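You operate a simulated robot arm through the tools that you are given. There is no shell and no other tool.

Carry out the task below with a simulated robot arm. There is one attempt and no reset: what you move stays moved.

TASK
Put sugar and sand in the clipped cup, slide it back and unclip it.
Fine: press the sugar button 1 x and the sand button 2 x over the cup; slide it back to LOAD; spill none; the yellow cup stays on the shuttle; leave the other cups and the salt button.

Only the result counts: the job must be done as asked and must still hold three seconds after the hand-in. Knocking over, shifting, dropping, spilling or breaking anything else fails it.

THE ROBOT
A 6-joint arm with a two-finger parallel gripper, fixed in place. Base frame: the origin is on the floor under the middle of its stand, x ahead of it, y to its left, z up; the work surface is at about z = 0.872. Units: m, degrees, N and s.
With the tool pointing down near the work surface it reaches from about 0.26 to 0.68 m from the base axis. Its first joint turns from -66.0 to 66.0 degrees. Payload 2.9 kg.
The tool frame sits at the grasp point between the pads (the TCP): z along the fingers, y along the line on which they close. The tips reach 0.03 m beyond it. The gripper opens to 0.11 m. The fingers are 0.02 m wide and 0.01 m thick; the gripper's body (0.048 by 0.112 m) begins 0.055 m behind the TCP.
Orientation is told as [roll, pitch, yaw] about the base's x, y, z axes, in that order, counted from this pose: with the fingers straight down and closing along the base's y, the tool's x points along the base's -x, its y along +y and its z along -z.

THE INTERFACE
- The arm moves only by the tool move_arm. Its argument "targets" is a list of rows, each a list of 7 numbers: the finger opening in m, from 0 to 0.11, then the shift along the tool's x, y, z in m, then the turn, a rotation vector about the tool's x, y, z in degrees. In form: [[hand, tx, ty, tz, ax, ay, az], ...]. A call has 1 to 20 rows; each row shifts and turns the commanded pose from where the row before left it, along the tool's axes as they then stand. Rows are played at 5 a second. More than 0.05 m and 8.6 degrees between two rows, or a gripper value outside its range, and nothing of the call is played. A pose out of reach is approached as far as the arm can. The call stops where the force on the tool passes 50 N (or 10 N more than at its start, if that is more) or the arm is blocked; 0.2 s more then pass. The fingers move at their own pace (about 0.108 m/s each) and stop on an object; they squeeze with about 22 N. The grip force told is the motor's: it shows also when the fingers shut on nothing. Time passes only in rows, and 0.2 s behind the last, so rows that do not move let the fingers close. The reply holds the time, the measured pose of the TCP, the force on the tool along the base axes, the opening and the grip force, in the units named above and with some noise, with the torque about the TCP (base axes, N m) and any sound that the robot's microphone picked up.
- Cameras (640 x 400 px; columns grow to the right, rows downward): "scene" is fixed at [0.095, 0.4458, 1.4034]; the picture's right is [-0.56, -0.83, 0.00], its down [-0.32, 0.22, -0.92] and it looks along [0.76, -0.52, -0.39] (base axes); focal length 218 px, centre (320, 200). "wrist" rides on the gripper at [0.072, 0.017, -0.103] in the tool frame; the picture's right is [-0.23, 0.97, 0.00], its down [-0.76, -0.18, -0.62] and it looks along [-0.61, -0.14, 0.78] (tool axes); focal length 222 px, centre (320, 200). There is no depth. A picture from a camera that has moved, and an enlarged one, comes with that camera's place and axes in the base frame and with its lens.
- get_image(camera): a new picture of that camera. No time passes.
- close_up(camera, box): a new picture of the part [left, top, right, bottom] of that camera's present view, enlarged. No time passes.
- hand_in(): hands the job in; it is judged then, once.

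Places have to be worked out from the pictures, the camera data and where the tool is seen. Open the gripper and draw the arm clear of the work before you hand the job in, unless the task says otherwise.

The tools are called as name(argument=value, ...) on one line, values as JSON. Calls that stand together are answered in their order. move_arm: Moves the arm, as the interface text tells. Its arguments: {"type":"object","properties":{"targets":{"type":"array"}},"required":["targets"]} The other tools are called the same way: get_image (camera) takes a picture; close_up (camera, box) takes an enlarged picture of a part of a camera's view; hand_in () hands the job in.

At the start:

```text
time_s: 0.0
position: [0.2994, 0.1045, 1.3739]
orientation: [0.2, 0.0, 0.1]
contact_force: [-1.0, -0.2, -0.3]
wrist_torque: [0.03, 0.01, 0.04]
finger_gap: 0.11
gripper_force: 0.1
```

scene: 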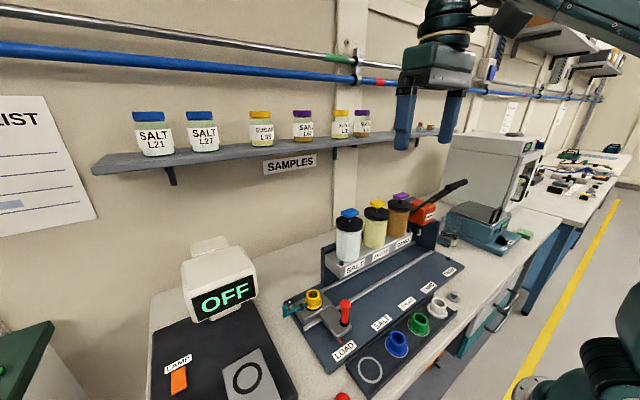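
wrist: 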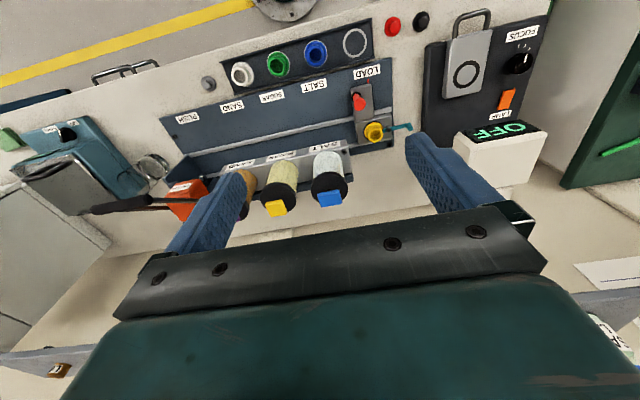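

I start by looking closer at the station: the shuttle with the yellow cup at LOAD, the three dispensers and the cups.

close_up(camera="scene", box=[260, 170, 480, 310])

close_up(camera="scene", box=[270, 260, 400, 390])

close_up(camera="wrist", box=[140, 10, 440, 210])

```text
2.86 times, centred on (370, 240) of scene
camera zoom: at [0.095, 0.4458, 1.4034], right [-0.56, -0.83, 0.0], down [-0.32, 0.22, -0.92], along [0.76, -0.52, -0.39], focal length 623 px, centre (177, 86)
```

zoom: 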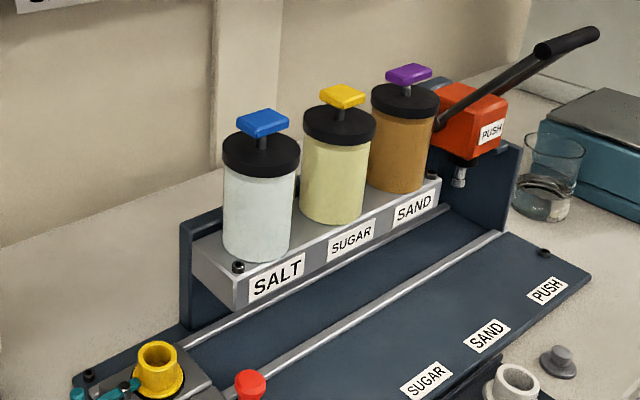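

```text
3.08 times, centred on (335, 325) of scene
camera zoom: at [0.095, 0.4458, 1.4034], right [-0.56, -0.83, 0.0], down [-0.32, 0.22, -0.92], along [0.76, -0.52, -0.39], focal length 671 px, centre (274, -185)
```

zoom: 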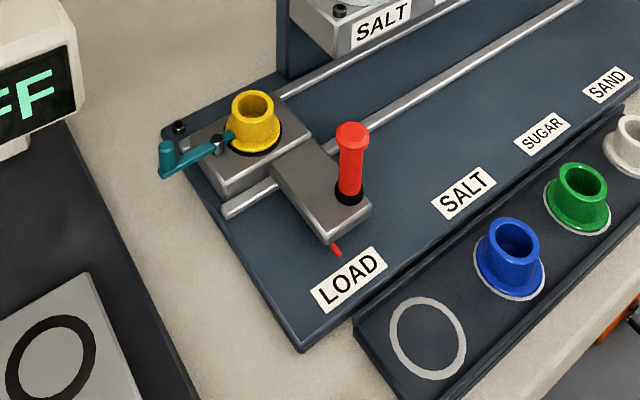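

```text
2.00 times, centred on (290, 110) of wrist
camera zoom: at [0.2264, 0.1222, 1.4775], right [0.23, 0.97, 0.0], down [0.76, -0.18, 0.62], along [0.61, -0.14, -0.78], focal length 444 px, centre (380, 380)
```

zoom: 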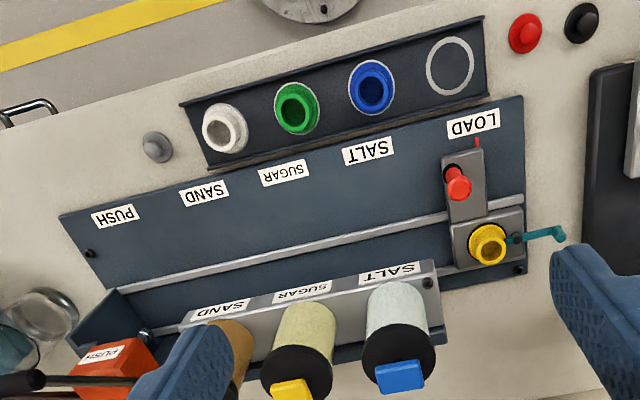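

Rough triangulation: stations run along y (LOAD y≈0.21, SALT 0.085, SUGAR −0.023, SAND −0.13), cup axis x≈0.475, buttons at z≈1.15, red handle near (0.38, 0.176). I move in free space above the load station to see the clip and handle closer.

move_arm(targets=[[0.11, -0.002, 0.017, 0.032, 0, 0, 0], [0.11, -0.002, 0.017, 0.032, 0, 0, 0], [0.11, -0.002, 0.017, 0.032, 0, 0, 0], [0.11, -0.002, 0.017, 0.032, 0, 0, 0], [0.11, -0.002, 0.017, 0.032, 0, 0, 0], [0.11, -0.002, 0.017, 0.032, 0, 0, 0], [0.11, -0.002, 0.017, 0.032, 0, 0, 0], [0.11, -0.002, 0.017, 0.032, 0, 0, 0], [0.11, 0, 0, 0, 0, 0, 0]])

```text
time_s: 2.0
position: [0.3148, 0.2411, 1.1177]
orientation: [0.1, 0.0, 0.1]
contact_force: [0.2, 0.6, 0.0]
wrist_torque: [-0.01, 0.0, 0.02]
finger_gap: 0.1099
gripper_force: 0.0
```

The arm moved as commanded; I take pictures from both cameras now.

get_image(camera="wrist")

get_image(camera="scene")

close_up(camera="wrist", box=[220, 60, 460, 210])

```text
taken
camera wrist: at [0.2427, 0.2585, 1.2207], right [0.23, 0.97, 0.0], down [0.76, -0.18, 0.62], along [0.61, -0.14, -0.78], focal length 222 px, centre (320, 200)
```

wrist: 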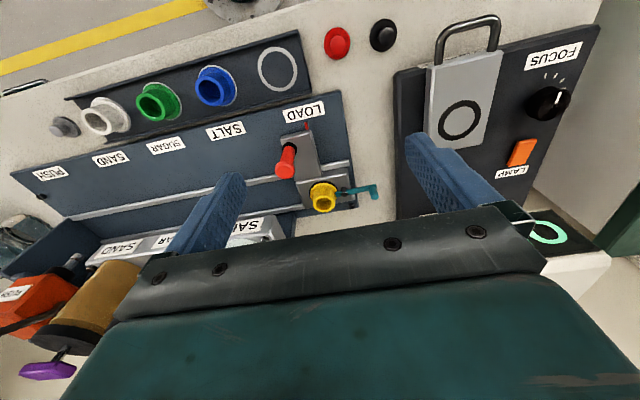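

```text
taken
```

scene: 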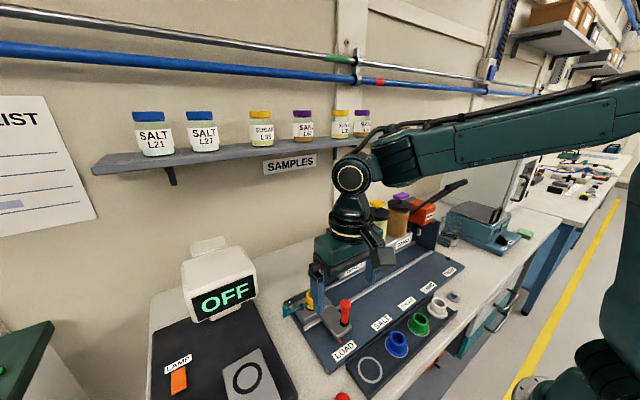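

```text
2.67 times, centred on (340, 135) of wrist
camera zoom: at [0.2427, 0.2585, 1.2207], right [0.23, 0.97, 0.0], down [0.76, -0.18, 0.62], along [0.61, -0.14, -0.78], focal length 592 px, centre (267, 373)
```

zoom: 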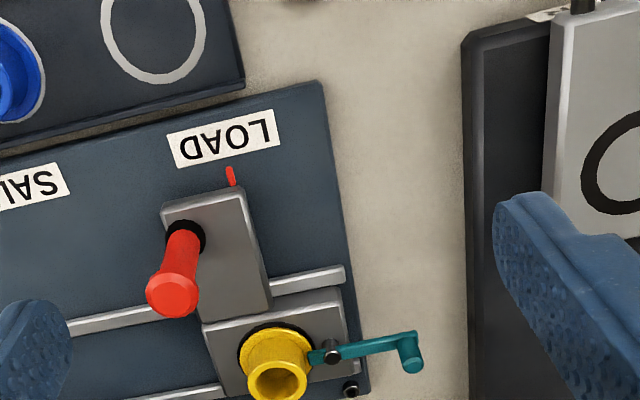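

The clip is a teal lever: pivot ≈(0.469, 0.249), post at ≈(0.472, 0.294, 0.91–0.946), pressing on the cup flange; handle at ≈(0.379, 0.180). The PUSH lever near the SAND end may get in the way of the arm, so I move up and toward −y, tilting forward, to look at the dispensers and that lever.

move_arm(targets=[[0.11, 0.003, -0.02, -0.025, 0, 0, 0], [0.11, 0.003, -0.03, -0.025, 0, 0, 0], [0.11, 0.003, -0.035, -0.025, 0, 0, 0], [0.11, 0.003, -0.035, -0.025, 0, 0, 0], [0.11, 0.003, -0.035, -0.02, 0, 0, 0], [0.11, 0.003, -0.035, -0.02, 0, 0, 0], [0.11, 0.003, -0.035, -0.01, 0, 0, 0], [0.11, 0.003, -0.035, 0, 0, 0, 0], [0.11, 0.003, -0.035, 0, 0, 0, 0], [0.11, 0.003, -0.035, 0, 0, 0, 0], [0.11, 0, 0, 0, 0, -8, 0], [0.11, 0, 0, 0, 0, -8, 0], [0.11, 0, 0, 0, 0, -8, 0], [0.11, 0, 0, 0, 0, 0, 0]])

```text
time_s: 5.0
position: [0.2886, -0.0921, 1.2683]
orientation: [0.2, -24.0, 0.1]
contact_force: [-0.3, -1.0, -0.1]
wrist_torque: [0.03, 0.0, 0.02]
finger_gap: 0.11
gripper_force: 0.1
out of reach, approached as far as the arm can: row 11
```

The tool is now tilted 24° forward at (0.289, −0.092, 1.268). I take pictures to look at the PUSH lever and dispensers.

get_image(camera="wrist")

get_image(camera="scene")

close_up(camera="wrist", box=[120, 80, 440, 280])

```text
taken
camera wrist: at [0.1791, -0.0747, 1.3324], right [0.21, 0.97, 0.09], down [0.44, -0.18, 0.88], along [0.87, -0.14, -0.47], focal length 222 px, centre (320, 200)
```

wrist: 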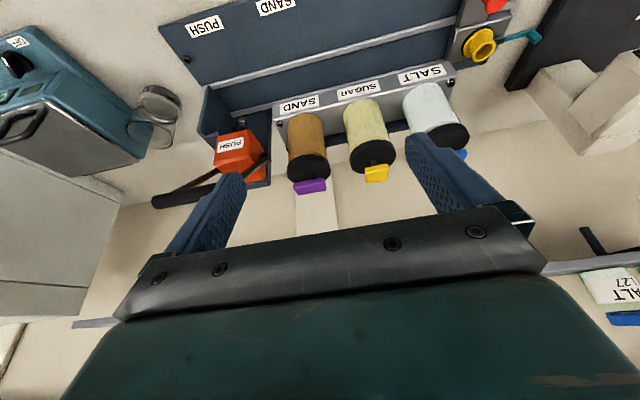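

```text
taken
```

scene: 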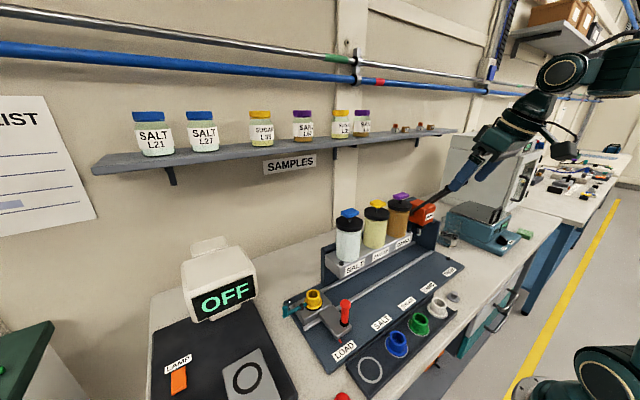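

```text
2.00 times, centred on (280, 180) of wrist
camera zoom: at [0.1791, -0.0747, 1.3324], right [0.21, 0.97, 0.09], down [0.44, -0.18, 0.88], along [0.87, -0.14, -0.47], focal length 444 px, centre (400, 240)
```

zoom: 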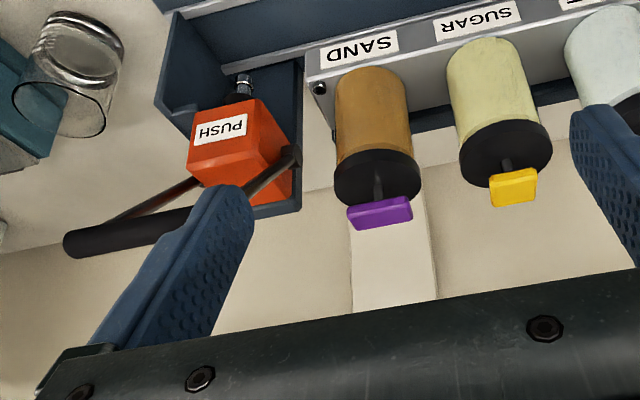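

The PUSH lever's handle ends near (0.38, −0.316, 1.185), so I'll keep the forward tilt (~24°) when handling the shuttle to keep the wrist back from it. Buttons triangulate to sugar ≈(0.486, −0.027, 1.142) and sand ≈(0.487, −0.138, 1.14). Now I move to a hover above the red handle (0.379, 0.18).

move_arm(targets=[[0.11, 0.0035, 0.0302, 0.0165, 0, 0, 0], [0.11, 0.0035, 0.0302, 0.0165, 0, 0, 0], [0.11, 0.0035, 0.0302, 0.0165, 0, 0, 0], [0.11, 0.0035, 0.0302, 0.0165, 0, 0, 0], [0.11, 0.0035, 0.0302, 0.0165, 0, 0, 0], [0.11, 0.0035, 0.0302, 0.0165, 0, 0, 0], [0.11, 0.0035, 0.0302, 0.0165, 0, 0, 0], [0.08, 0.0035, 0.0302, 0.0165, 0, 0, 0], [0.07, 0.0035, 0.0302, 0.0165, 0, 0, 0], [0.07, -0.0058, 0, 0.0354, 0, 0, 0], [0.07, -0.0058, 0, 0.0354, 0, 0, 0], [0.07, 0, 0, 0, 0, 0, 0]])

```text
time_s: 7.6
position: [0.3605, 0.1803, 1.0601]
orientation: [0.0, -24.0, 0.0]
contact_force: [-0.3, -0.3, -0.7]
wrist_torque: [0.0, 0.02, 0.02]
finger_gap: 0.0701
gripper_force: 0.0
```

I'm at (0.3605, 0.180, 1.060), above and short of the handle. I check the view before descending.

get_image(camera="wrist")

close_up(camera="scene", box=[270, 220, 430, 360])

```text
taken
camera wrist: at [0.2513, 0.1978, 1.1242], right [0.21, 0.97, 0.09], down [0.44, -0.18, 0.88], along [0.87, -0.14, -0.47], focal length 222 px, centre (320, 200)
```

wrist: 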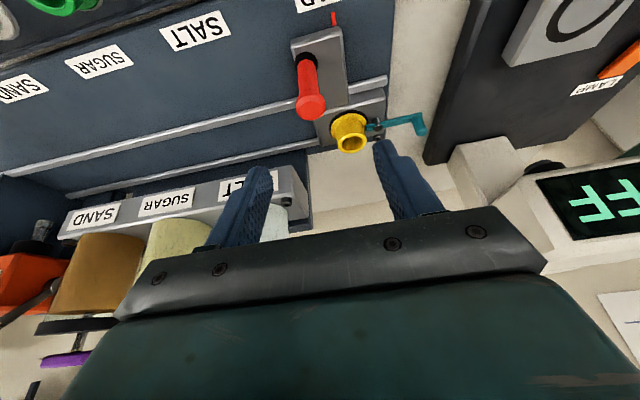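

```text
2.86 times, centred on (350, 290) of scene
camera zoom: at [0.095, 0.4458, 1.4034], right [-0.56, -0.83, 0.0], down [-0.32, 0.22, -0.92], along [0.76, -0.52, -0.39], focal length 623 px, centre (234, -57)
```

zoom: 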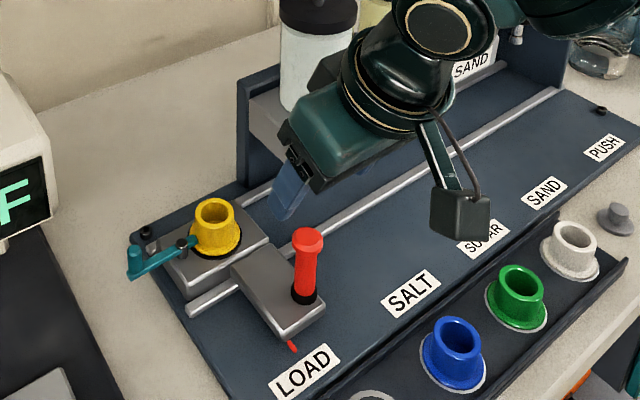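

Handle top re-measured at ≈(0.376, 0.180, 0.972), vertical. I descend so the TCP is at z≈0.957 around it with fingers still open.

move_arm(targets=[[0.07, -0.002, 0, 0.0337, 0, 0, 0], [0.07, 0.0148, 0, 0.0333, 0, 0, 0], [0.07, 0.0148, 0, 0.0333, 0, 0, 0], [0.07, 0, 0, 0, 0, 0, 0]])

get_image(camera="wrist")

close_up(camera="scene", box=[270, 220, 430, 360])

```text
time_s: 8.6
position: [0.3752, 0.18, 0.9571]
orientation: [0.0, -24.0, 0.1]
contact_force: [0.8, 0.4, 0.5]
wrist_torque: [0.0, 0.02, 0.01]
finger_gap: 0.07
gripper_force: 0.0
```

```text
taken
camera wrist: at [0.2661, 0.1976, 1.0216], right [0.21, 0.97, 0.09], down [0.44, -0.18, 0.88], along [0.87, -0.14, -0.47], focal length 222 px, centre (320, 200)
```

wrist: 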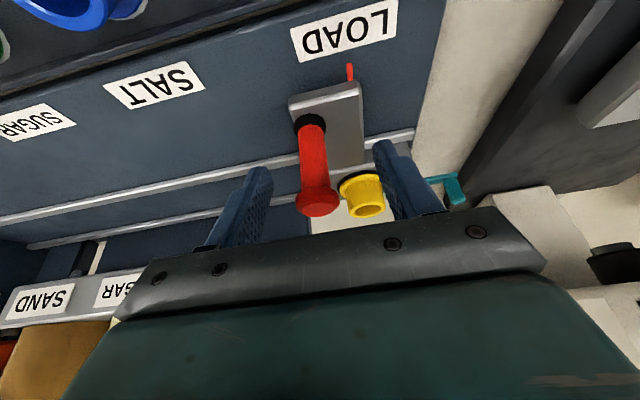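

```text
2.86 times, centred on (350, 290) of scene
camera zoom: at [0.095, 0.4458, 1.4034], right [-0.56, -0.83, 0.0], down [-0.32, 0.22, -0.92], along [0.76, -0.52, -0.39], focal length 623 px, centre (234, -57)
```

zoom: 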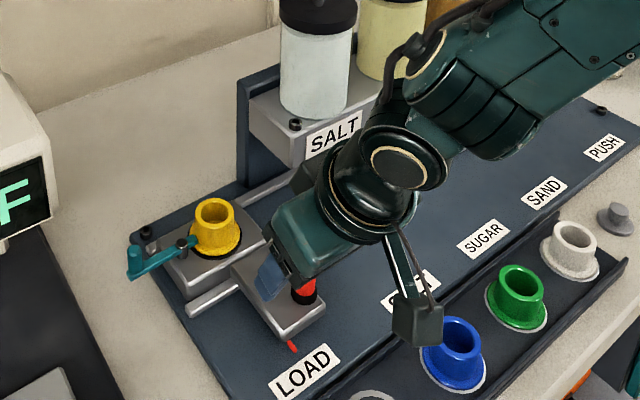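

The fingers straddle the handle well, tips clear of the shuttle arm. I close the gripper on the handle.

move_arm(targets=[[0.04, 0, 0, 0, 0, 0, 0], [0.0, 0, 0, 0, 0, 0, 0], [0.0, 0, 0, 0, 0, 0, 0], [0.0, 0, 0, 0, 0, 0, 0]])

close_up(camera="wrist", box=[200, 0, 460, 230])

```text
time_s: 9.6
position: [0.3756, 0.1768, 0.9572]
orientation: [-0.2, -24.0, -0.1]
contact_force: [0.2, -28.4, 1.5]
wrist_torque: [0.36, 0.46, -0.36]
finger_gap: 0.0262
gripper_force: 45.1
```

```text
1.74 times, centred on (330, 115) of wrist
camera zoom: at [0.2663, 0.1951, 1.0216], right [0.21, 0.97, 0.09], down [0.44, -0.18, 0.88], along [0.87, -0.15, -0.47], focal length 386 px, centre (303, 348)
```

zoom: 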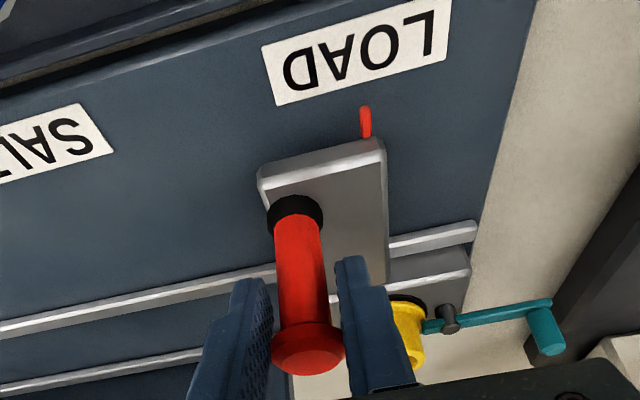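

The grip is on (gap 0.026); the −28 N in y shows the handle's true centre is at y≈0.177 and the shuttle is against its LOAD stop. I relieve that and begin sliding toward −y gently.

move_arm(targets=[[0.0, 0, -0.0032, 0, 0, 0, 0], [0.0, 0, 0, 0, 0, 0, 0], [0.0, 0, -0.005, 0, 0, 0, 0], [0.0, 0, -0.01, 0, 0, 0, 0], [0.0, 0, -0.01, 0, 0, 0, 0]])

get_image(camera="wrist")

```text
time_s: 10.8
position: [0.3754, 0.1517, 0.9564]
orientation: [0.2, -24.0, 0.0]
contact_force: [2.5, 1.3, -11.3]
wrist_torque: [-0.12, -0.25, 0.26]
finger_gap: 0.0265
gripper_force: 44.9
```

```text
taken
camera wrist: at [0.266, 0.1691, 1.0218], right [0.21, 0.97, 0.09], down [0.44, -0.18, 0.88], along [0.87, -0.14, -0.47], focal length 222 px, centre (320, 200)
```

wrist: 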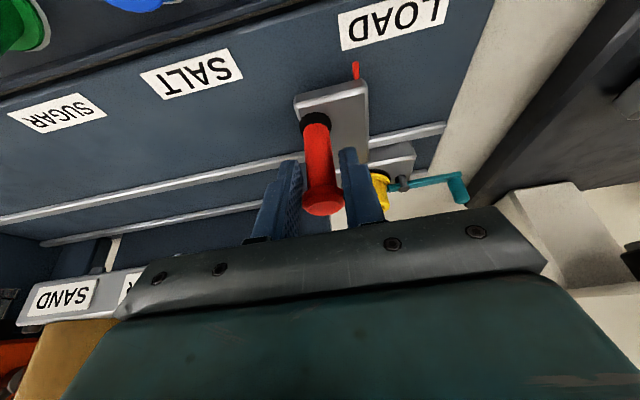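

The shuttle slides freely with the handle (y force ~1 N). I continue toward SUGAR, stopping slightly short of it, with a small downward relief for the −11 N pull.

move_arm(targets=[[0.0, 0.0004, -0.01, 0.0009, 0, 0, 0], [0.0, 0, -0.015, 0, 0, 0, 0], [0.0, 0, -0.015, 0, 0, 0, 0], [0.0, 0, -0.015, 0, 0, 0, 0], [0.0, 0, -0.015, 0, 0, 0, 0], [0.0, 0, -0.015, 0, 0, 0, 0], [0.0, 0, -0.015, 0, 0, 0, 0], [0.0, 0, -0.015, 0, 0, 0, 0], [0.0, 0, -0.015, 0, 0, 0, 0], [0.0, 0, -0.015, 0, 0, 0, 0], [0.0, 0, -0.015, 0, 0, 0, 0], [0.0, 0, -0.015, 0, 0, 0, 0], [0.0, 0, -0.015, 0, 0, 0, 0], [0.0, 0, 0, 0, 0, 0, 0]])

get_image(camera="wrist")

get_image(camera="scene")

```text
time_s: 13.8
position: [0.376, -0.0385, 0.9563]
orientation: [0.1, -24.2, 0.1]
contact_force: [1.9, 0.3, 17.1]
wrist_torque: [-0.04, -0.91, -0.02]
finger_gap: 0.0263
gripper_force: 45.2
```

```text
taken
camera wrist: at [0.2664, -0.021, 1.0207], right [0.21, 0.97, 0.09], down [0.44, -0.18, 0.88], along [0.87, -0.14, -0.47], focal length 222 px, centre (320, 200)
```

wrist: 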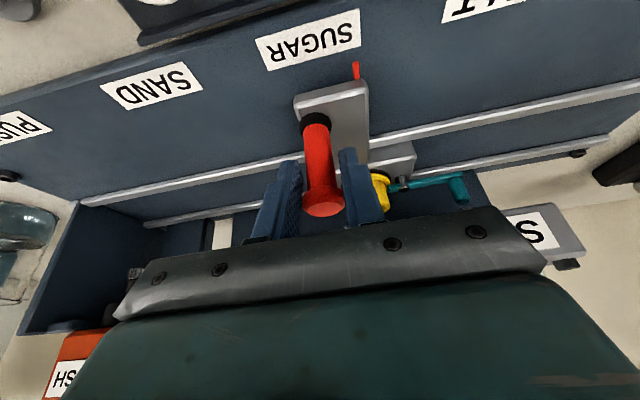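

```text
taken
```

scene: 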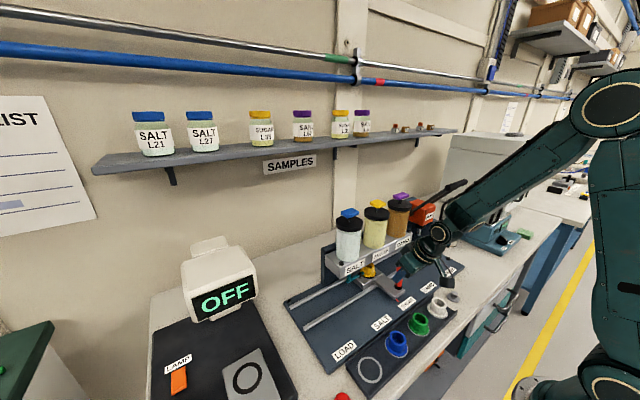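

The shuttle pointer is at y≈−0.004 and the SUGAR label centre ≈−0.0275, so the handle needs to go to y≈−0.062. I move there (with a 0.6 mm upward relief) and check the alignment.

move_arm(targets=[[0.0, -0.0002, -0.0078, -0.0006, 0, 0, 0], [0.0, 0, -0.0078, 0, 0, 0, 0], [0.0, 0, -0.0078, 0, 0, 0, 0], [0.0, 0, 0, 0, 0, 0, 0]])

close_up(camera="wrist", box=[220, 0, 480, 230])

close_up(camera="scene", box=[320, 190, 470, 310])

```text
time_s: 14.8
position: [0.375, -0.0617, 0.9556]
orientation: [0.1, -24.0, 0.0]
contact_force: [15.4, -3.7, -2.1]
wrist_torque: [0.01, -0.39, 0.03]
finger_gap: 0.0262
gripper_force: 44.9
```

```text
1.74 times, centred on (350, 115) of wrist
camera zoom: at [0.2665, -0.0441, 1.0209], right [0.21, 0.97, 0.09], down [0.44, -0.18, 0.88], along [0.87, -0.14, -0.47], focal length 386 px, centre (268, 348)
```

zoom: 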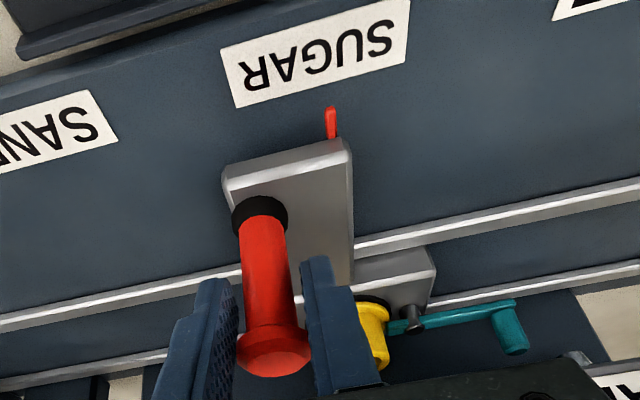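

```text
3.33 times, centred on (395, 250) of scene
camera zoom: at [0.0954, 0.4457, 1.4034], right [-0.56, -0.83, 0.0], down [-0.32, 0.22, -0.92], along [0.76, -0.52, -0.39], focal length 727 px, centre (70, 33)
```

zoom: 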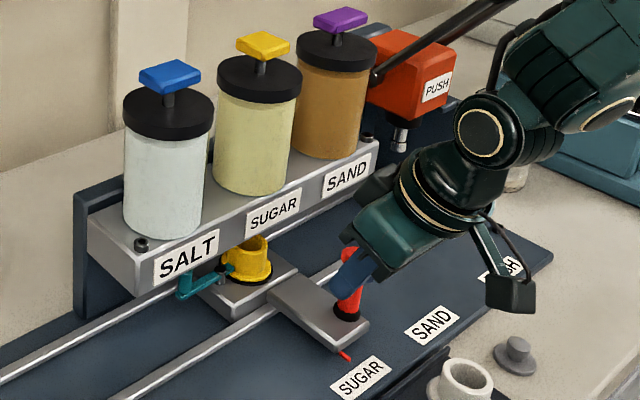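

Using exact camera axes, the pointer is at y≈−0.0272 and the SUGAR label centre ≈−0.0298 (at LOAD they coincided), so I move about 2 mm further.

move_arm(targets=[[0.0, 0, -0.001, 0, 0, 0, 0], [0.0, 0, -0.001, 0, 0, 0, 0], [0.0, 0, 0, 0, 0, 0, 0], [0.0, 0, 0, 0, 0, 0, 0]])

close_up(camera="wrist", box=[250, 0, 420, 120])

close_up(camera="scene", box=[350, 220, 450, 320])

```text
time_s: 15.8
position: [0.3753, -0.0635, 0.9559]
orientation: [0.0, -23.9, 0.1]
contact_force: [16.9, 0.5, -4.1]
wrist_torque: [-0.02, 0.0, 0.1]
finger_gap: 0.0264
gripper_force: 45.2
```

```text
3.33 times, centred on (335, 60) of wrist
camera zoom: at [0.2664, -0.0459, 1.021], right [0.21, 0.97, 0.09], down [0.44, -0.18, 0.88], along [0.87, -0.14, -0.47], focal length 740 px, centre (270, 667)
```

zoom: 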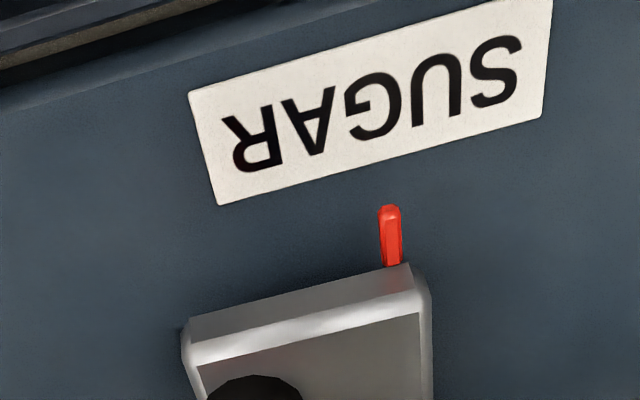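

```text
4.00 times, centred on (400, 270) of scene
camera zoom: at [0.0955, 0.4458, 1.4034], right [-0.56, -0.83, 0.0], down [-0.32, 0.22, -0.92], along [0.76, -0.52, -0.39], focal length 872 px, centre (0, -80)
```

zoom: 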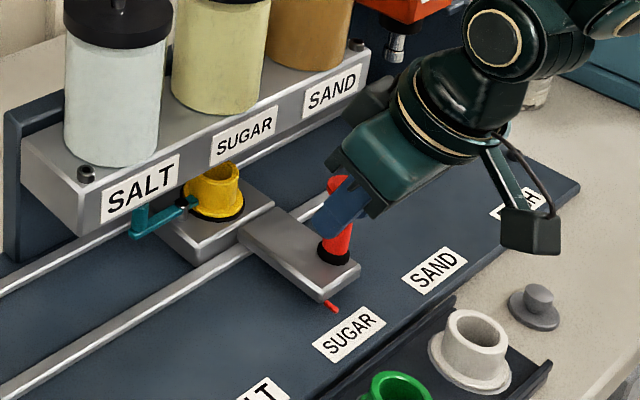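

Pointer and SUGAR label now agree within ~1 mm and the y force is ~0. I release the handle and rise straight up to z≈1.28, then turn the tool back to vertical.

move_arm(targets=[[0.03, 0, 0, 0, 0, 0, 0], [0.06, 0, 0, 0, 0, 0, 0], [0.07, 0, 0, 0, 0, 0, 0], [0.07, -0.0061, 0, -0.0137, 0, 0, 0], [0.07, -0.0122, 0, -0.0274, 0, 0, 0], [0.07, -0.0142, 0, -0.032, 0, 0, 0], [0.07, -0.0142, 0, -0.032, 0, 0, 0]])

get_image(camera="wrist")

close_up(camera="scene", box=[320, 190, 470, 310])

```text
time_s: 17.4
position: [0.3746, -0.0632, 1.0717]
orientation: [0.1, -24.0, -0.1]
contact_force: [0.1, -0.7, 0.6]
wrist_torque: [0.01, -0.02, 0.0]
finger_gap: 0.0701
gripper_force: 0.0
```

```text
taken
camera wrist: at [0.2659, -0.0466, 1.1362], right [0.21, 0.97, 0.09], down [0.44, -0.18, 0.88], along [0.87, -0.14, -0.47], focal length 222 px, centre (320, 200)
```

wrist: 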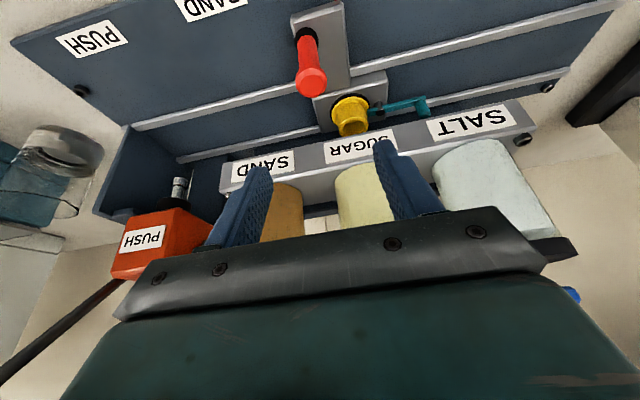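

```text
3.33 times, centred on (395, 250) of scene
camera zoom: at [0.095, 0.4458, 1.4034], right [-0.56, -0.83, 0.0], down [-0.32, 0.22, -0.92], along [0.76, -0.52, -0.39], focal length 727 px, centre (70, 33)
```

zoom: 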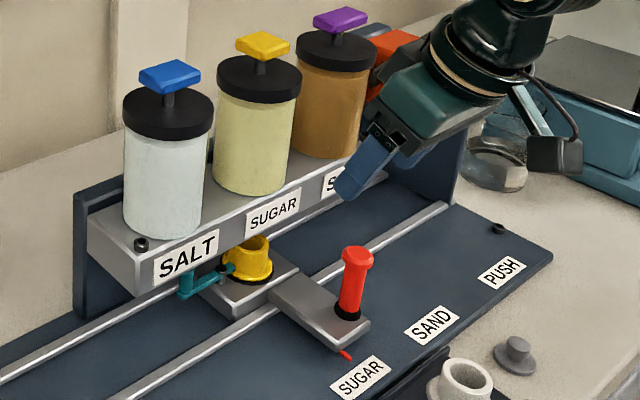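

The shuttle stayed put at SUGAR with the cup under the shelf. I rise to z≈1.28, close the fingers and bring the tool vertical near the sugar dispenser.

move_arm(targets=[[0.05, -0.0142, 0.006, -0.032, 0, 0, 0], [0.03, -0.0142, 0.006, -0.032, 0, 0, 0], [0.0, -0.0142, 0.006, -0.032, 0, 0, 0], [0.0, -0.0142, 0.006, -0.032, 0, 0, 0], [0.0, -0.0142, 0.006, -0.032, 0, 0, 0], [0.0, -0.0142, 0.006, -0.032, 0, 0, 0], [0.0, 0, 0, 0, 0, 8, 0], [0.0, 0, 0, 0, 0, 8, 0], [0.0, 0, 0, 0, 0, 8, 0], [0.0, 0, 0, 0, 0, 0, 0]])

get_image(camera="wrist")

get_image(camera="scene")

```text
time_s: 19.6
position: [0.3746, -0.0278, 1.2819]
orientation: [0.1, 0.1, 0.2]
contact_force: [-0.2, 1.3, -0.1]
wrist_torque: [0.01, -0.01, -0.01]
finger_gap: 0.0
gripper_force: 22.0
```

```text
taken
camera wrist: at [0.3012, -0.0107, 1.3848], right [0.23, 0.97, 0.0], down [0.76, -0.18, 0.62], along [0.61, -0.14, -0.78], focal length 222 px, centre (320, 200)
```

wrist: 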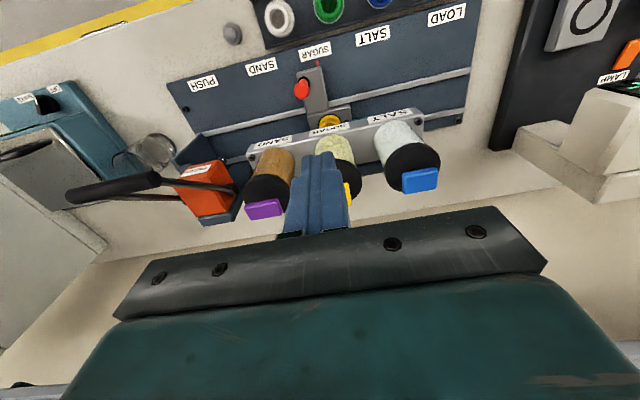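

```text
taken
```

scene: 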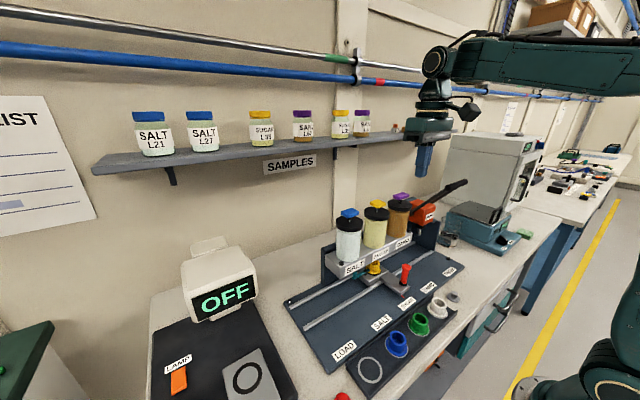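

Sand button now re-triangulates to (0.486, −0.137, 1.1435) and salt to (0.4876, 0.079), so sugar is ≈(0.487, −0.029, 1.1435). I move the closed fingertips to hover above the sugar button.

move_arm(targets=[[0.0, -0.028, 0, 0.006, 0, 0, 0], [0.0, -0.028, 0, 0.006, 0, 0, 0], [0.0, -0.028, 0, 0.008, 0, 0, 0], [0.0, -0.028, -0.001, 0.01, 0, 0, 0], [0.0, 0, 0, 0.025, 0, 0, 0], [0.0, 0, 0, 0.022, 0, 0, 0], [0.0, 0, 0, 0, 0, 0, 0]])

get_image(camera="wrist")

close_up(camera="scene", box=[320, 150, 470, 270])

```text
time_s: 21.2
position: [0.4861, -0.0277, 1.2042]
orientation: [0.0, 0.0, 0.0]
contact_force: [-0.8, -0.1, 0.0]
wrist_torque: [-0.03, 0.01, -0.05]
finger_gap: 0.0
gripper_force: 22.0
```

```text
taken
camera wrist: at [0.4134, -0.011, 1.3078], right [0.23, 0.97, 0.0], down [0.76, -0.18, 0.62], along [0.61, -0.14, -0.78], focal length 222 px, centre (320, 200)
```

wrist: 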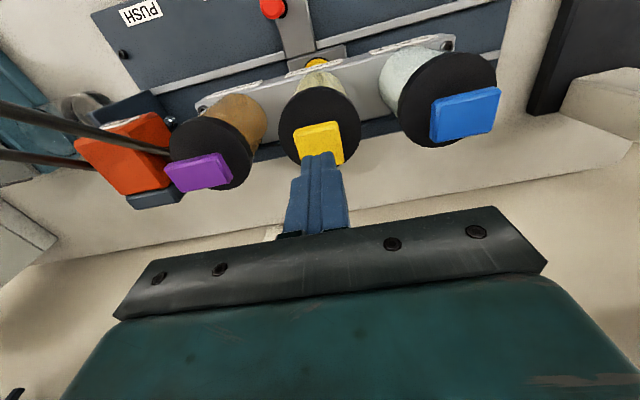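

```text
3.33 times, centred on (395, 210) of scene
camera zoom: at [0.095, 0.4458, 1.4034], right [-0.56, -0.83, 0.0], down [-0.32, 0.22, -0.92], along [0.76, -0.52, -0.39], focal length 727 px, centre (70, 167)
```

zoom: 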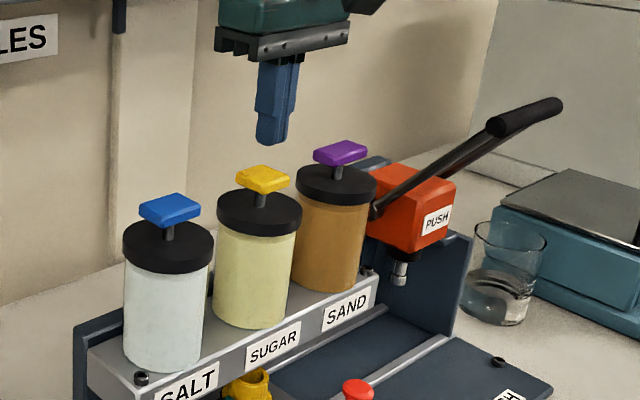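

The tip is within ~2 mm of the sugar button centre in plan (button ≈(0.486, −0.029, 1.1435)). I lower to just above contact, then in small steps to find it.

move_arm(targets=[[0.0, 0, -0.0008, 0.018, 0, 0, 0], [0.0, 0, 0, 0.008, 0, 0, 0], [0.0, 0, 0, 0.003, 0, 0, 0], [0.0, 0, 0, 0.002, 0, 0, 0], [0.0, 0, 0, 0.002, 0, 0, 0]])

```text
time_s: 22.4
position: [0.4861, -0.0305, 1.1712]
orientation: [0.1, -0.1, 0.1]
contact_force: [0.0, 1.0, 1.5]
wrist_torque: [0.06, 0.03, -0.03]
finger_gap: 0.0001
gripper_force: 21.9
```

Force is still ~1.5 N at TCP z=1.171; I look at whether the tip touches the button.

close_up(camera="scene", box=[345, 175, 425, 235])

close_up(camera="wrist", box=[240, 80, 400, 200])

```text
6.67 times, centred on (385, 205) of scene
camera zoom: at [0.095, 0.4459, 1.4034], right [-0.56, -0.83, 0.0], down [-0.32, 0.22, -0.92], along [0.76, -0.52, -0.39], focal length 1453 px, centre (-113, 167)
```

zoom: 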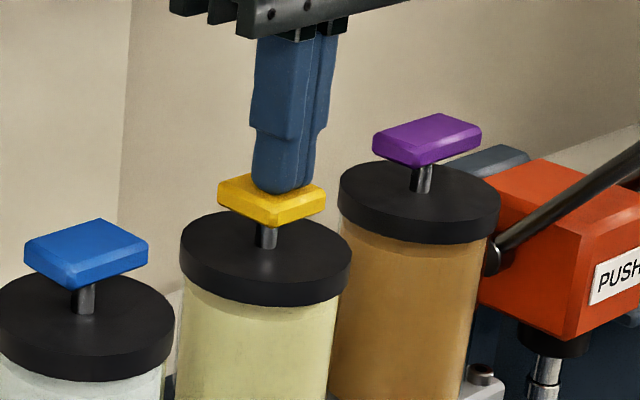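

```text
3.33 times, centred on (320, 140) of wrist
camera zoom: at [0.4135, -0.012, 1.275], right [0.23, 0.97, 0.0], down [0.76, -0.18, 0.62], along [0.61, -0.14, -0.78], focal length 740 px, centre (320, 400)
```

zoom: 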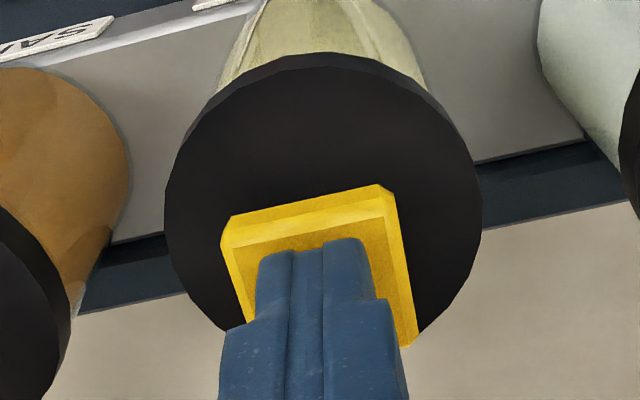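

The tips are at the button's top and well centred. I press in small steps and watch force and sound.

move_arm(targets=[[0.0, 0, 0, 0.002, 0, 0, 0], [0.0, 0, 0, 0.002, 0, 0, 0]])

```text
time_s: 23.0
position: [0.4862, -0.0301, 1.1662]
orientation: [0.1, 0.0, 0.1]
contact_force: [2.1, 0.2, 2.5]
wrist_torque: [0.02, -0.06, 0.03]
finger_gap: 0.0
gripper_force: 21.8
```

Force is rising slightly (2.5 N), so the button is moving down. I continue in small steps.

move_arm(targets=[[0.0, 0, 0, 0.002, 0, 0, 0], [0.0, 0, 0, 0.001, 0, 0, 0]])

```text
time_s: 23.6
position: [0.4863, -0.0287, 1.1648]
orientation: [0.1, 0.0, 0.1]
contact_force: [0.3, 1.3, 3.5]
wrist_torque: [0.02, 0.03, -0.02]
finger_gap: 0.0002
gripper_force: 22.4
```

Force 3.5 N at z≈1.164, no sound yet. I continue.

move_arm(targets=[[0.0, 0, 0, 0.001, 0, 0, 0], [0.0, 0, 0, 0.001, 0, 0, 0]])

close_up(camera="scene", box=[345, 175, 425, 235])

```text
time_s: 24.2
position: [0.4863, -0.0293, 1.162]
orientation: [0.2, 0.0, 0.0]
contact_force: [-0.8, -1.6, 4.4]
wrist_torque: [-0.04, 0.03, 0.0]
finger_gap: 0.0
gripper_force: 22.1
```

```text
6.67 times, centred on (385, 205) of scene
camera zoom: at [0.0949, 0.4458, 1.4034], right [-0.56, -0.83, 0.0], down [-0.32, 0.22, -0.92], along [0.76, -0.52, -0.39], focal length 1453 px, centre (-113, 167)
```

zoom: 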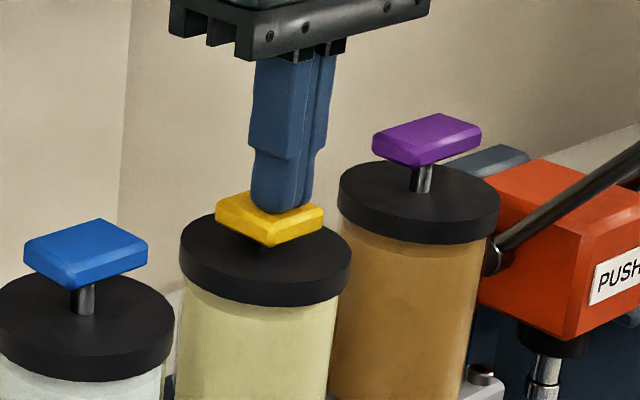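

The button is visibly pressed most of the way (force 4.4 N). I go on in 1 mm steps until it clicks or bottoms.

move_arm(targets=[[0.0, 0, 0, 0.001, 0, 0, 0], [0.0, 0, 0, 0.001, 0, 0, 0]])

```text
time_s: 24.8
position: [0.4868, -0.0303, 1.161]
orientation: [0.1, 0.0, 0.2]
contact_force: [0.1, -2.2, 4.6]
wrist_torque: [-0.08, 0.03, 0.0]
finger_gap: 0.0003
gripper_force: 21.8
heard: click
```

A click was heard at z≈1.160: sugar pressed once. I release straight up.

move_arm(targets=[[0.0, 0, 0, -0.008, 0, 0, 0], [0.0, 0, 0, -0.015, 0, 0, 0], [0.0, 0, 0, -0.025, 0, 0, 0], [0.0, 0, 0, -0.03, 0, 0, 0], [0.0, 0, 0, 0, 0, 0, 0]])

close_up(camera="scene", box=[320, 170, 470, 290])

close_up(camera="scene", box=[350, 245, 420, 300])

```text
time_s: 26.0
position: [0.4877, -0.0294, 1.2368]
orientation: [0.0, 0.0, 0.1]
contact_force: [0.1, -0.6, -0.1]
wrist_torque: [0.05, 0.0, 0.0]
finger_gap: 0.0
gripper_force: 22.3
```

```text
3.33 times, centred on (395, 230) of scene
camera zoom: at [0.095, 0.4458, 1.4034], right [-0.56, -0.83, 0.0], down [-0.32, 0.22, -0.92], along [0.76, -0.52, -0.39], focal length 727 px, centre (70, 100)
```

zoom: 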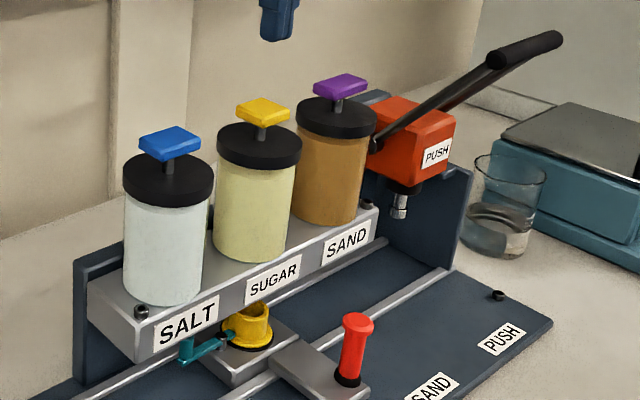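

```text
7.27 times, centred on (385, 272) of scene
camera zoom: at [0.095, 0.4458, 1.4034], right [-0.56, -0.83, 0.0], down [-0.32, 0.22, -0.92], along [0.76, -0.52, -0.39], focal length 1585 px, centre (-153, -327)
```

zoom: 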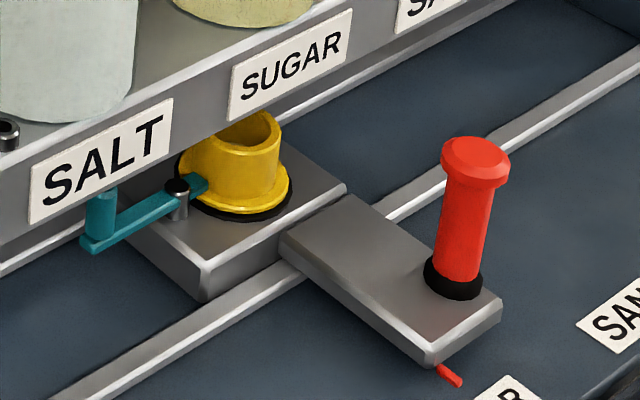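

The button sprang back and no spill is visible. I go back over the handle the way I came: up, back, tilt forward 24°, then descend to a hover.

move_arm(targets=[[0.0, 0.0, 0, -0.025, 0, 0, 0], [0.0, 0.028, -0.0085, -0.006, 0, 0, 0], [0.0, 0.028, -0.0085, -0.006, 0, 0, 0], [0.0, 0.028, -0.0085, -0.006, 0, 0, 0], [0.0, 0.0275, -0.0085, -0.002, 0, 0, 0], [0.03, 0, 0, 0, 0, -8, 0], [0.05, 0, 0, 0, 0, -8, 0], [0.07, 0, 0, 0, 0, -8, 0], [0.07, 0.0142, 0, 0.032, 0, 0, 0], [0.07, 0.0142, 0, 0.032, 0, 0, 0], [0.07, 0.0142, 0, 0.032, 0, 0, 0], [0.07, 0.0142, 0, 0.032, 0, 0, 0], [0.07, 0.0142, 0, 0.032, 0, 0, 0], [0.07, 0.0142, 0, 0.032, 0, 0, 0], [0.07, 0, 0, 0, 0, 0, 0]])

get_image(camera="wrist")

```text
time_s: 29.2
position: [0.3604, -0.0906, 1.332]
orientation: [0.5, -16.8, 0.0]
contact_force: [0.1, 0.2, 0.2]
wrist_torque: [-0.01, 0.0, 0.0]
finger_gap: 0.0701
gripper_force: 0.1
out of reach, approached as far as the arm can: row 6, 7, 8, 9, 10, 11, 12, 13, 14
```

```text
taken
camera wrist: at [0.2607, -0.0741, 1.41], right [0.22, 0.97, 0.07], down [0.55, -0.18, 0.81], along [0.81, -0.14, -0.58], focal length 222 px, centre (320, 200)
```

wrist: 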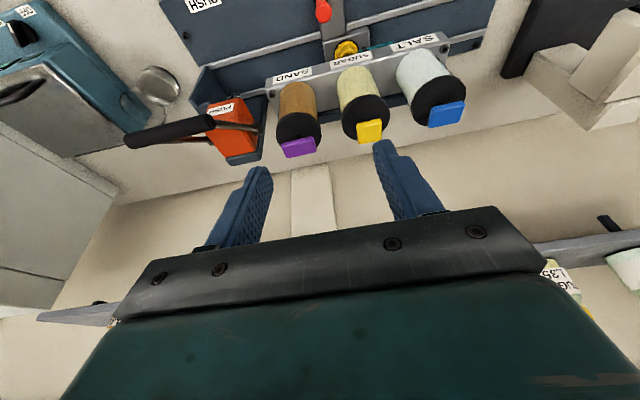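

The arm reported most of those rows out of reach and ended at (0.360, −0.091, 1.332), tilted 17°, in free space. I check the arm's configuration in the scene view before any further motion.

get_image(camera="scene")

```text
taken
```

scene: 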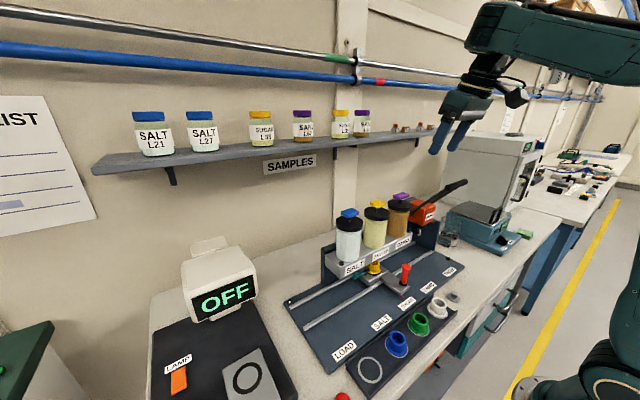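

The arm is clear of everything. I play a single null row to learn whether the commanded pose equals the present one.

move_arm(targets=[[0.07, 0, 0, 0, 0, 0, 0]])

```text
time_s: 29.6
position: [0.3597, -0.0919, 1.3314]
orientation: [0.5, -16.8, 0.0]
contact_force: [-0.2, 0.5, -0.3]
wrist_torque: [-0.02, 0.0, 0.02]
finger_gap: 0.0701
gripper_force: 0.1
```

The commanded pose equals the present one, so I can go on from here. I return toward the known-good pose (0.375, −0.028, 1.28, vertical) from which the tilting worked before.

move_arm(targets=[[0.07, 0, 0.016, 0, 0, 5.6, 0], [0.07, 0, 0.016, 0, 0, 5.6, 0], [0.07, 0, 0.016, 0, 0, 5.6, 0], [0.07, 0, 0.016, 0, 0, 0, 0], [0.07, 0, 0, 0, 0, 0, 0]])

get_image(camera="scene")

```text
time_s: 30.8
position: [0.3659, -0.0417, 1.335]
orientation: [1.4, -3.9, 0.3]
contact_force: [0.4, -0.5, 0.2]
wrist_torque: [0.0, 0.02, 0.0]
finger_gap: 0.0701
gripper_force: 0.0
out of reach, approached as far as the arm can: row 1, 2
```

```text
taken
```

scene: 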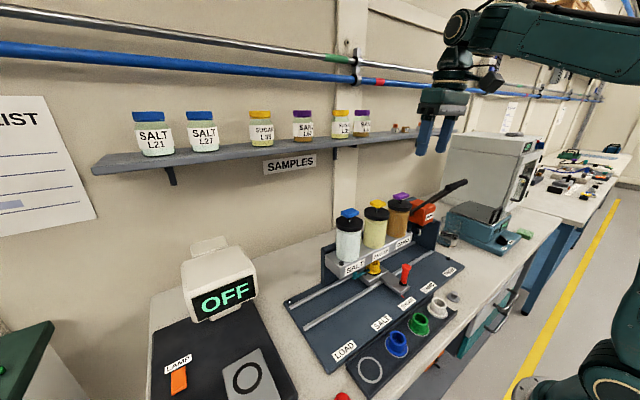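

Back near vertical with small residual angles. I correct the orientation and return to (0.375, −0.028, 1.282).

move_arm(targets=[[0.07, 0, 0, 0.01, 1.4, 3.9, 0.3], [0.07, -0.0045, 0.007, 0.022, 0, 0, 0], [0.07, -0.0045, 0.007, 0.022, 0, 0, 0], [0.07, 0, 0, 0, 0, 0, 0]])

```text
time_s: 31.8
position: [0.3762, -0.0275, 1.2803]
orientation: [0.0, 0.0, 0.0]
contact_force: [-0.2, -0.4, 0.6]
wrist_torque: [0.04, -0.02, -0.02]
finger_gap: 0.0703
gripper_force: 0.0
```

Pose recovered exactly. Reach seems limited up high, so I descend vertically in front of the jars to z≈1.18 and shift to y=−0.0635 before tilting.

move_arm(targets=[[0.07, 0, -0.01, 0.033, 0, 0, 0], [0.07, 0, -0.013, 0.033, 0, 0, 0], [0.07, 0, -0.013, 0.034, 0, 0, 0], [0.07, 0, 0, 0, 0, -4, 0], [0.07, 0, 0, 0, 0, -4, 0], [0.07, 0, 0, 0, 0, 0, 0]])

```text
time_s: 33.2
position: [0.3752, -0.0647, 1.1807]
orientation: [0.0, -8.0, 0.0]
contact_force: [-0.1, -0.9, 0.1]
wrist_torque: [0.02, 0.0, -0.01]
finger_gap: 0.0699
gripper_force: 0.1
```

Tilting works here. I continue tilting to 24° in small steps.

move_arm(targets=[[0.07, 0, 0, 0, 0, -4, 0], [0.07, 0, 0, 0, 0, -4, 0], [0.07, 0, 0, 0, 0, -4, 0], [0.07, 0, 0, 0, 0, -4, 0], [0.07, 0, 0, 0, 0, 0, 0]])

```text
time_s: 34.4
position: [0.3759, -0.0656, 1.1801]
orientation: [0.0, -24.0, 0.0]
contact_force: [-0.5, 0.5, -0.2]
wrist_torque: [-0.03, -0.01, 0.0]
finger_gap: 0.07
gripper_force: 0.1
```

Tilt 24° reached at (0.376, −0.065, 1.180). I descend toward the handle to z≈1.06 and look.

move_arm(targets=[[0.07, 0.0122, 0.0005, 0.0274, 0, 0, 0], [0.07, 0.0122, 0.0005, 0.0274, 0, 0, 0], [0.07, 0.0122, 0.0005, 0.0274, 0, 0, 0], [0.07, 0.0122, 0.0005, 0.0274, 0, 0, 0], [0.07, 0, 0, 0, 0, 0, 0]])

get_image(camera="wrist")

```text
time_s: 35.6
position: [0.3766, -0.0616, 1.0602]
orientation: [0.0, -24.0, 0.1]
contact_force: [0.2, 0.1, -0.2]
wrist_torque: [0.01, -0.02, 0.0]
finger_gap: 0.0699
gripper_force: 0.0
```

```text
taken
camera wrist: at [0.2671, -0.0446, 1.1249], right [0.21, 0.97, 0.09], down [0.44, -0.18, 0.88], along [0.87, -0.14, -0.47], focal length 222 px, centre (320, 200)
```

wrist: 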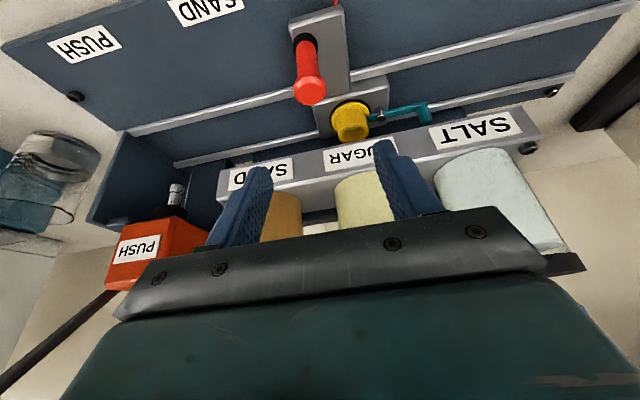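

Handle is where I left it (y≈−0.0635). I descend around it to z≈0.957 and close.

move_arm(targets=[[0.07, 0.0142, -0.001, 0.0318, 0, 0, 0], [0.07, 0.0142, 0, 0.0318, 0, 0, 0], [0.07, 0.0136, 0, 0.0306, 0, 0, 0], [0.07, 0, 0, 0, 0, 0, 0]])

get_image(camera="wrist")

```text
time_s: 36.6
position: [0.3773, -0.0641, 0.9571]
orientation: [-0.1, -24.0, -0.1]
contact_force: [-0.4, -0.2, -0.3]
wrist_torque: [0.01, -0.01, -0.04]
finger_gap: 0.0701
gripper_force: 0.1
```

```text
taken
camera wrist: at [0.2676, -0.0458, 1.0225], right [0.21, 0.97, 0.09], down [0.44, -0.18, 0.88], along [0.87, -0.14, -0.47], focal length 222 px, centre (320, 200)
```

wrist: 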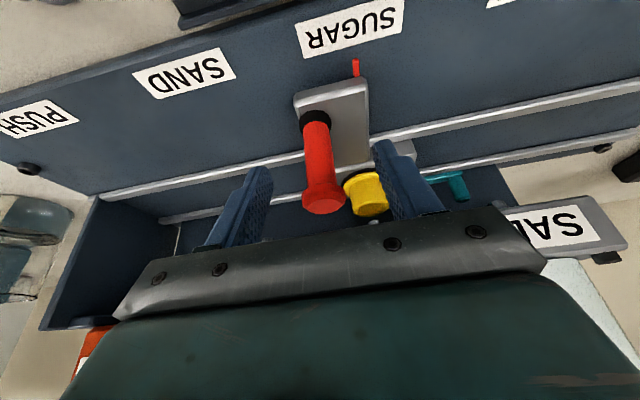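

The fingers straddle the handle. I close on it.

move_arm(targets=[[0.04, 0, 0, 0, 0, 0, 0], [0.0, 0, 0, 0, 0, 0, 0], [0.0, 0, 0, 0, 0, 0, 0], [0.0, 0, 0, 0, 0, 0, 0]])

close_up(camera="wrist", box=[250, 0, 420, 120])

```text
time_s: 37.6
position: [0.3764, -0.0634, 0.9575]
orientation: [0.0, -24.0, -0.1]
contact_force: [1.0, 0.1, -4.7]
wrist_torque: [0.12, -0.27, -0.02]
finger_gap: 0.0266
gripper_force: 45.6
```

```text
3.33 times, centred on (335, 60) of wrist
camera zoom: at [0.2677, -0.0458, 1.0228], right [0.21, 0.97, 0.09], down [0.44, -0.18, 0.88], along [0.87, -0.14, -0.47], focal length 740 px, centre (270, 667)
```

zoom: 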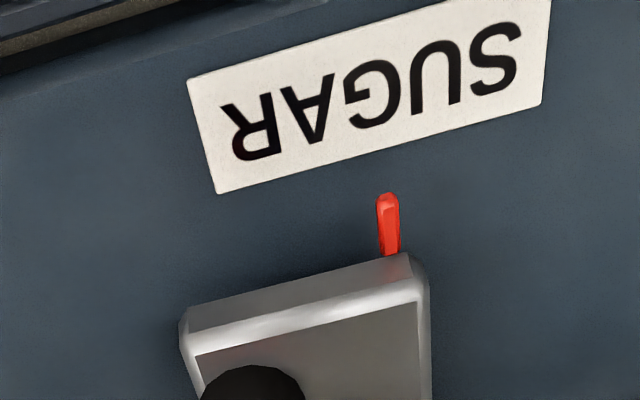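

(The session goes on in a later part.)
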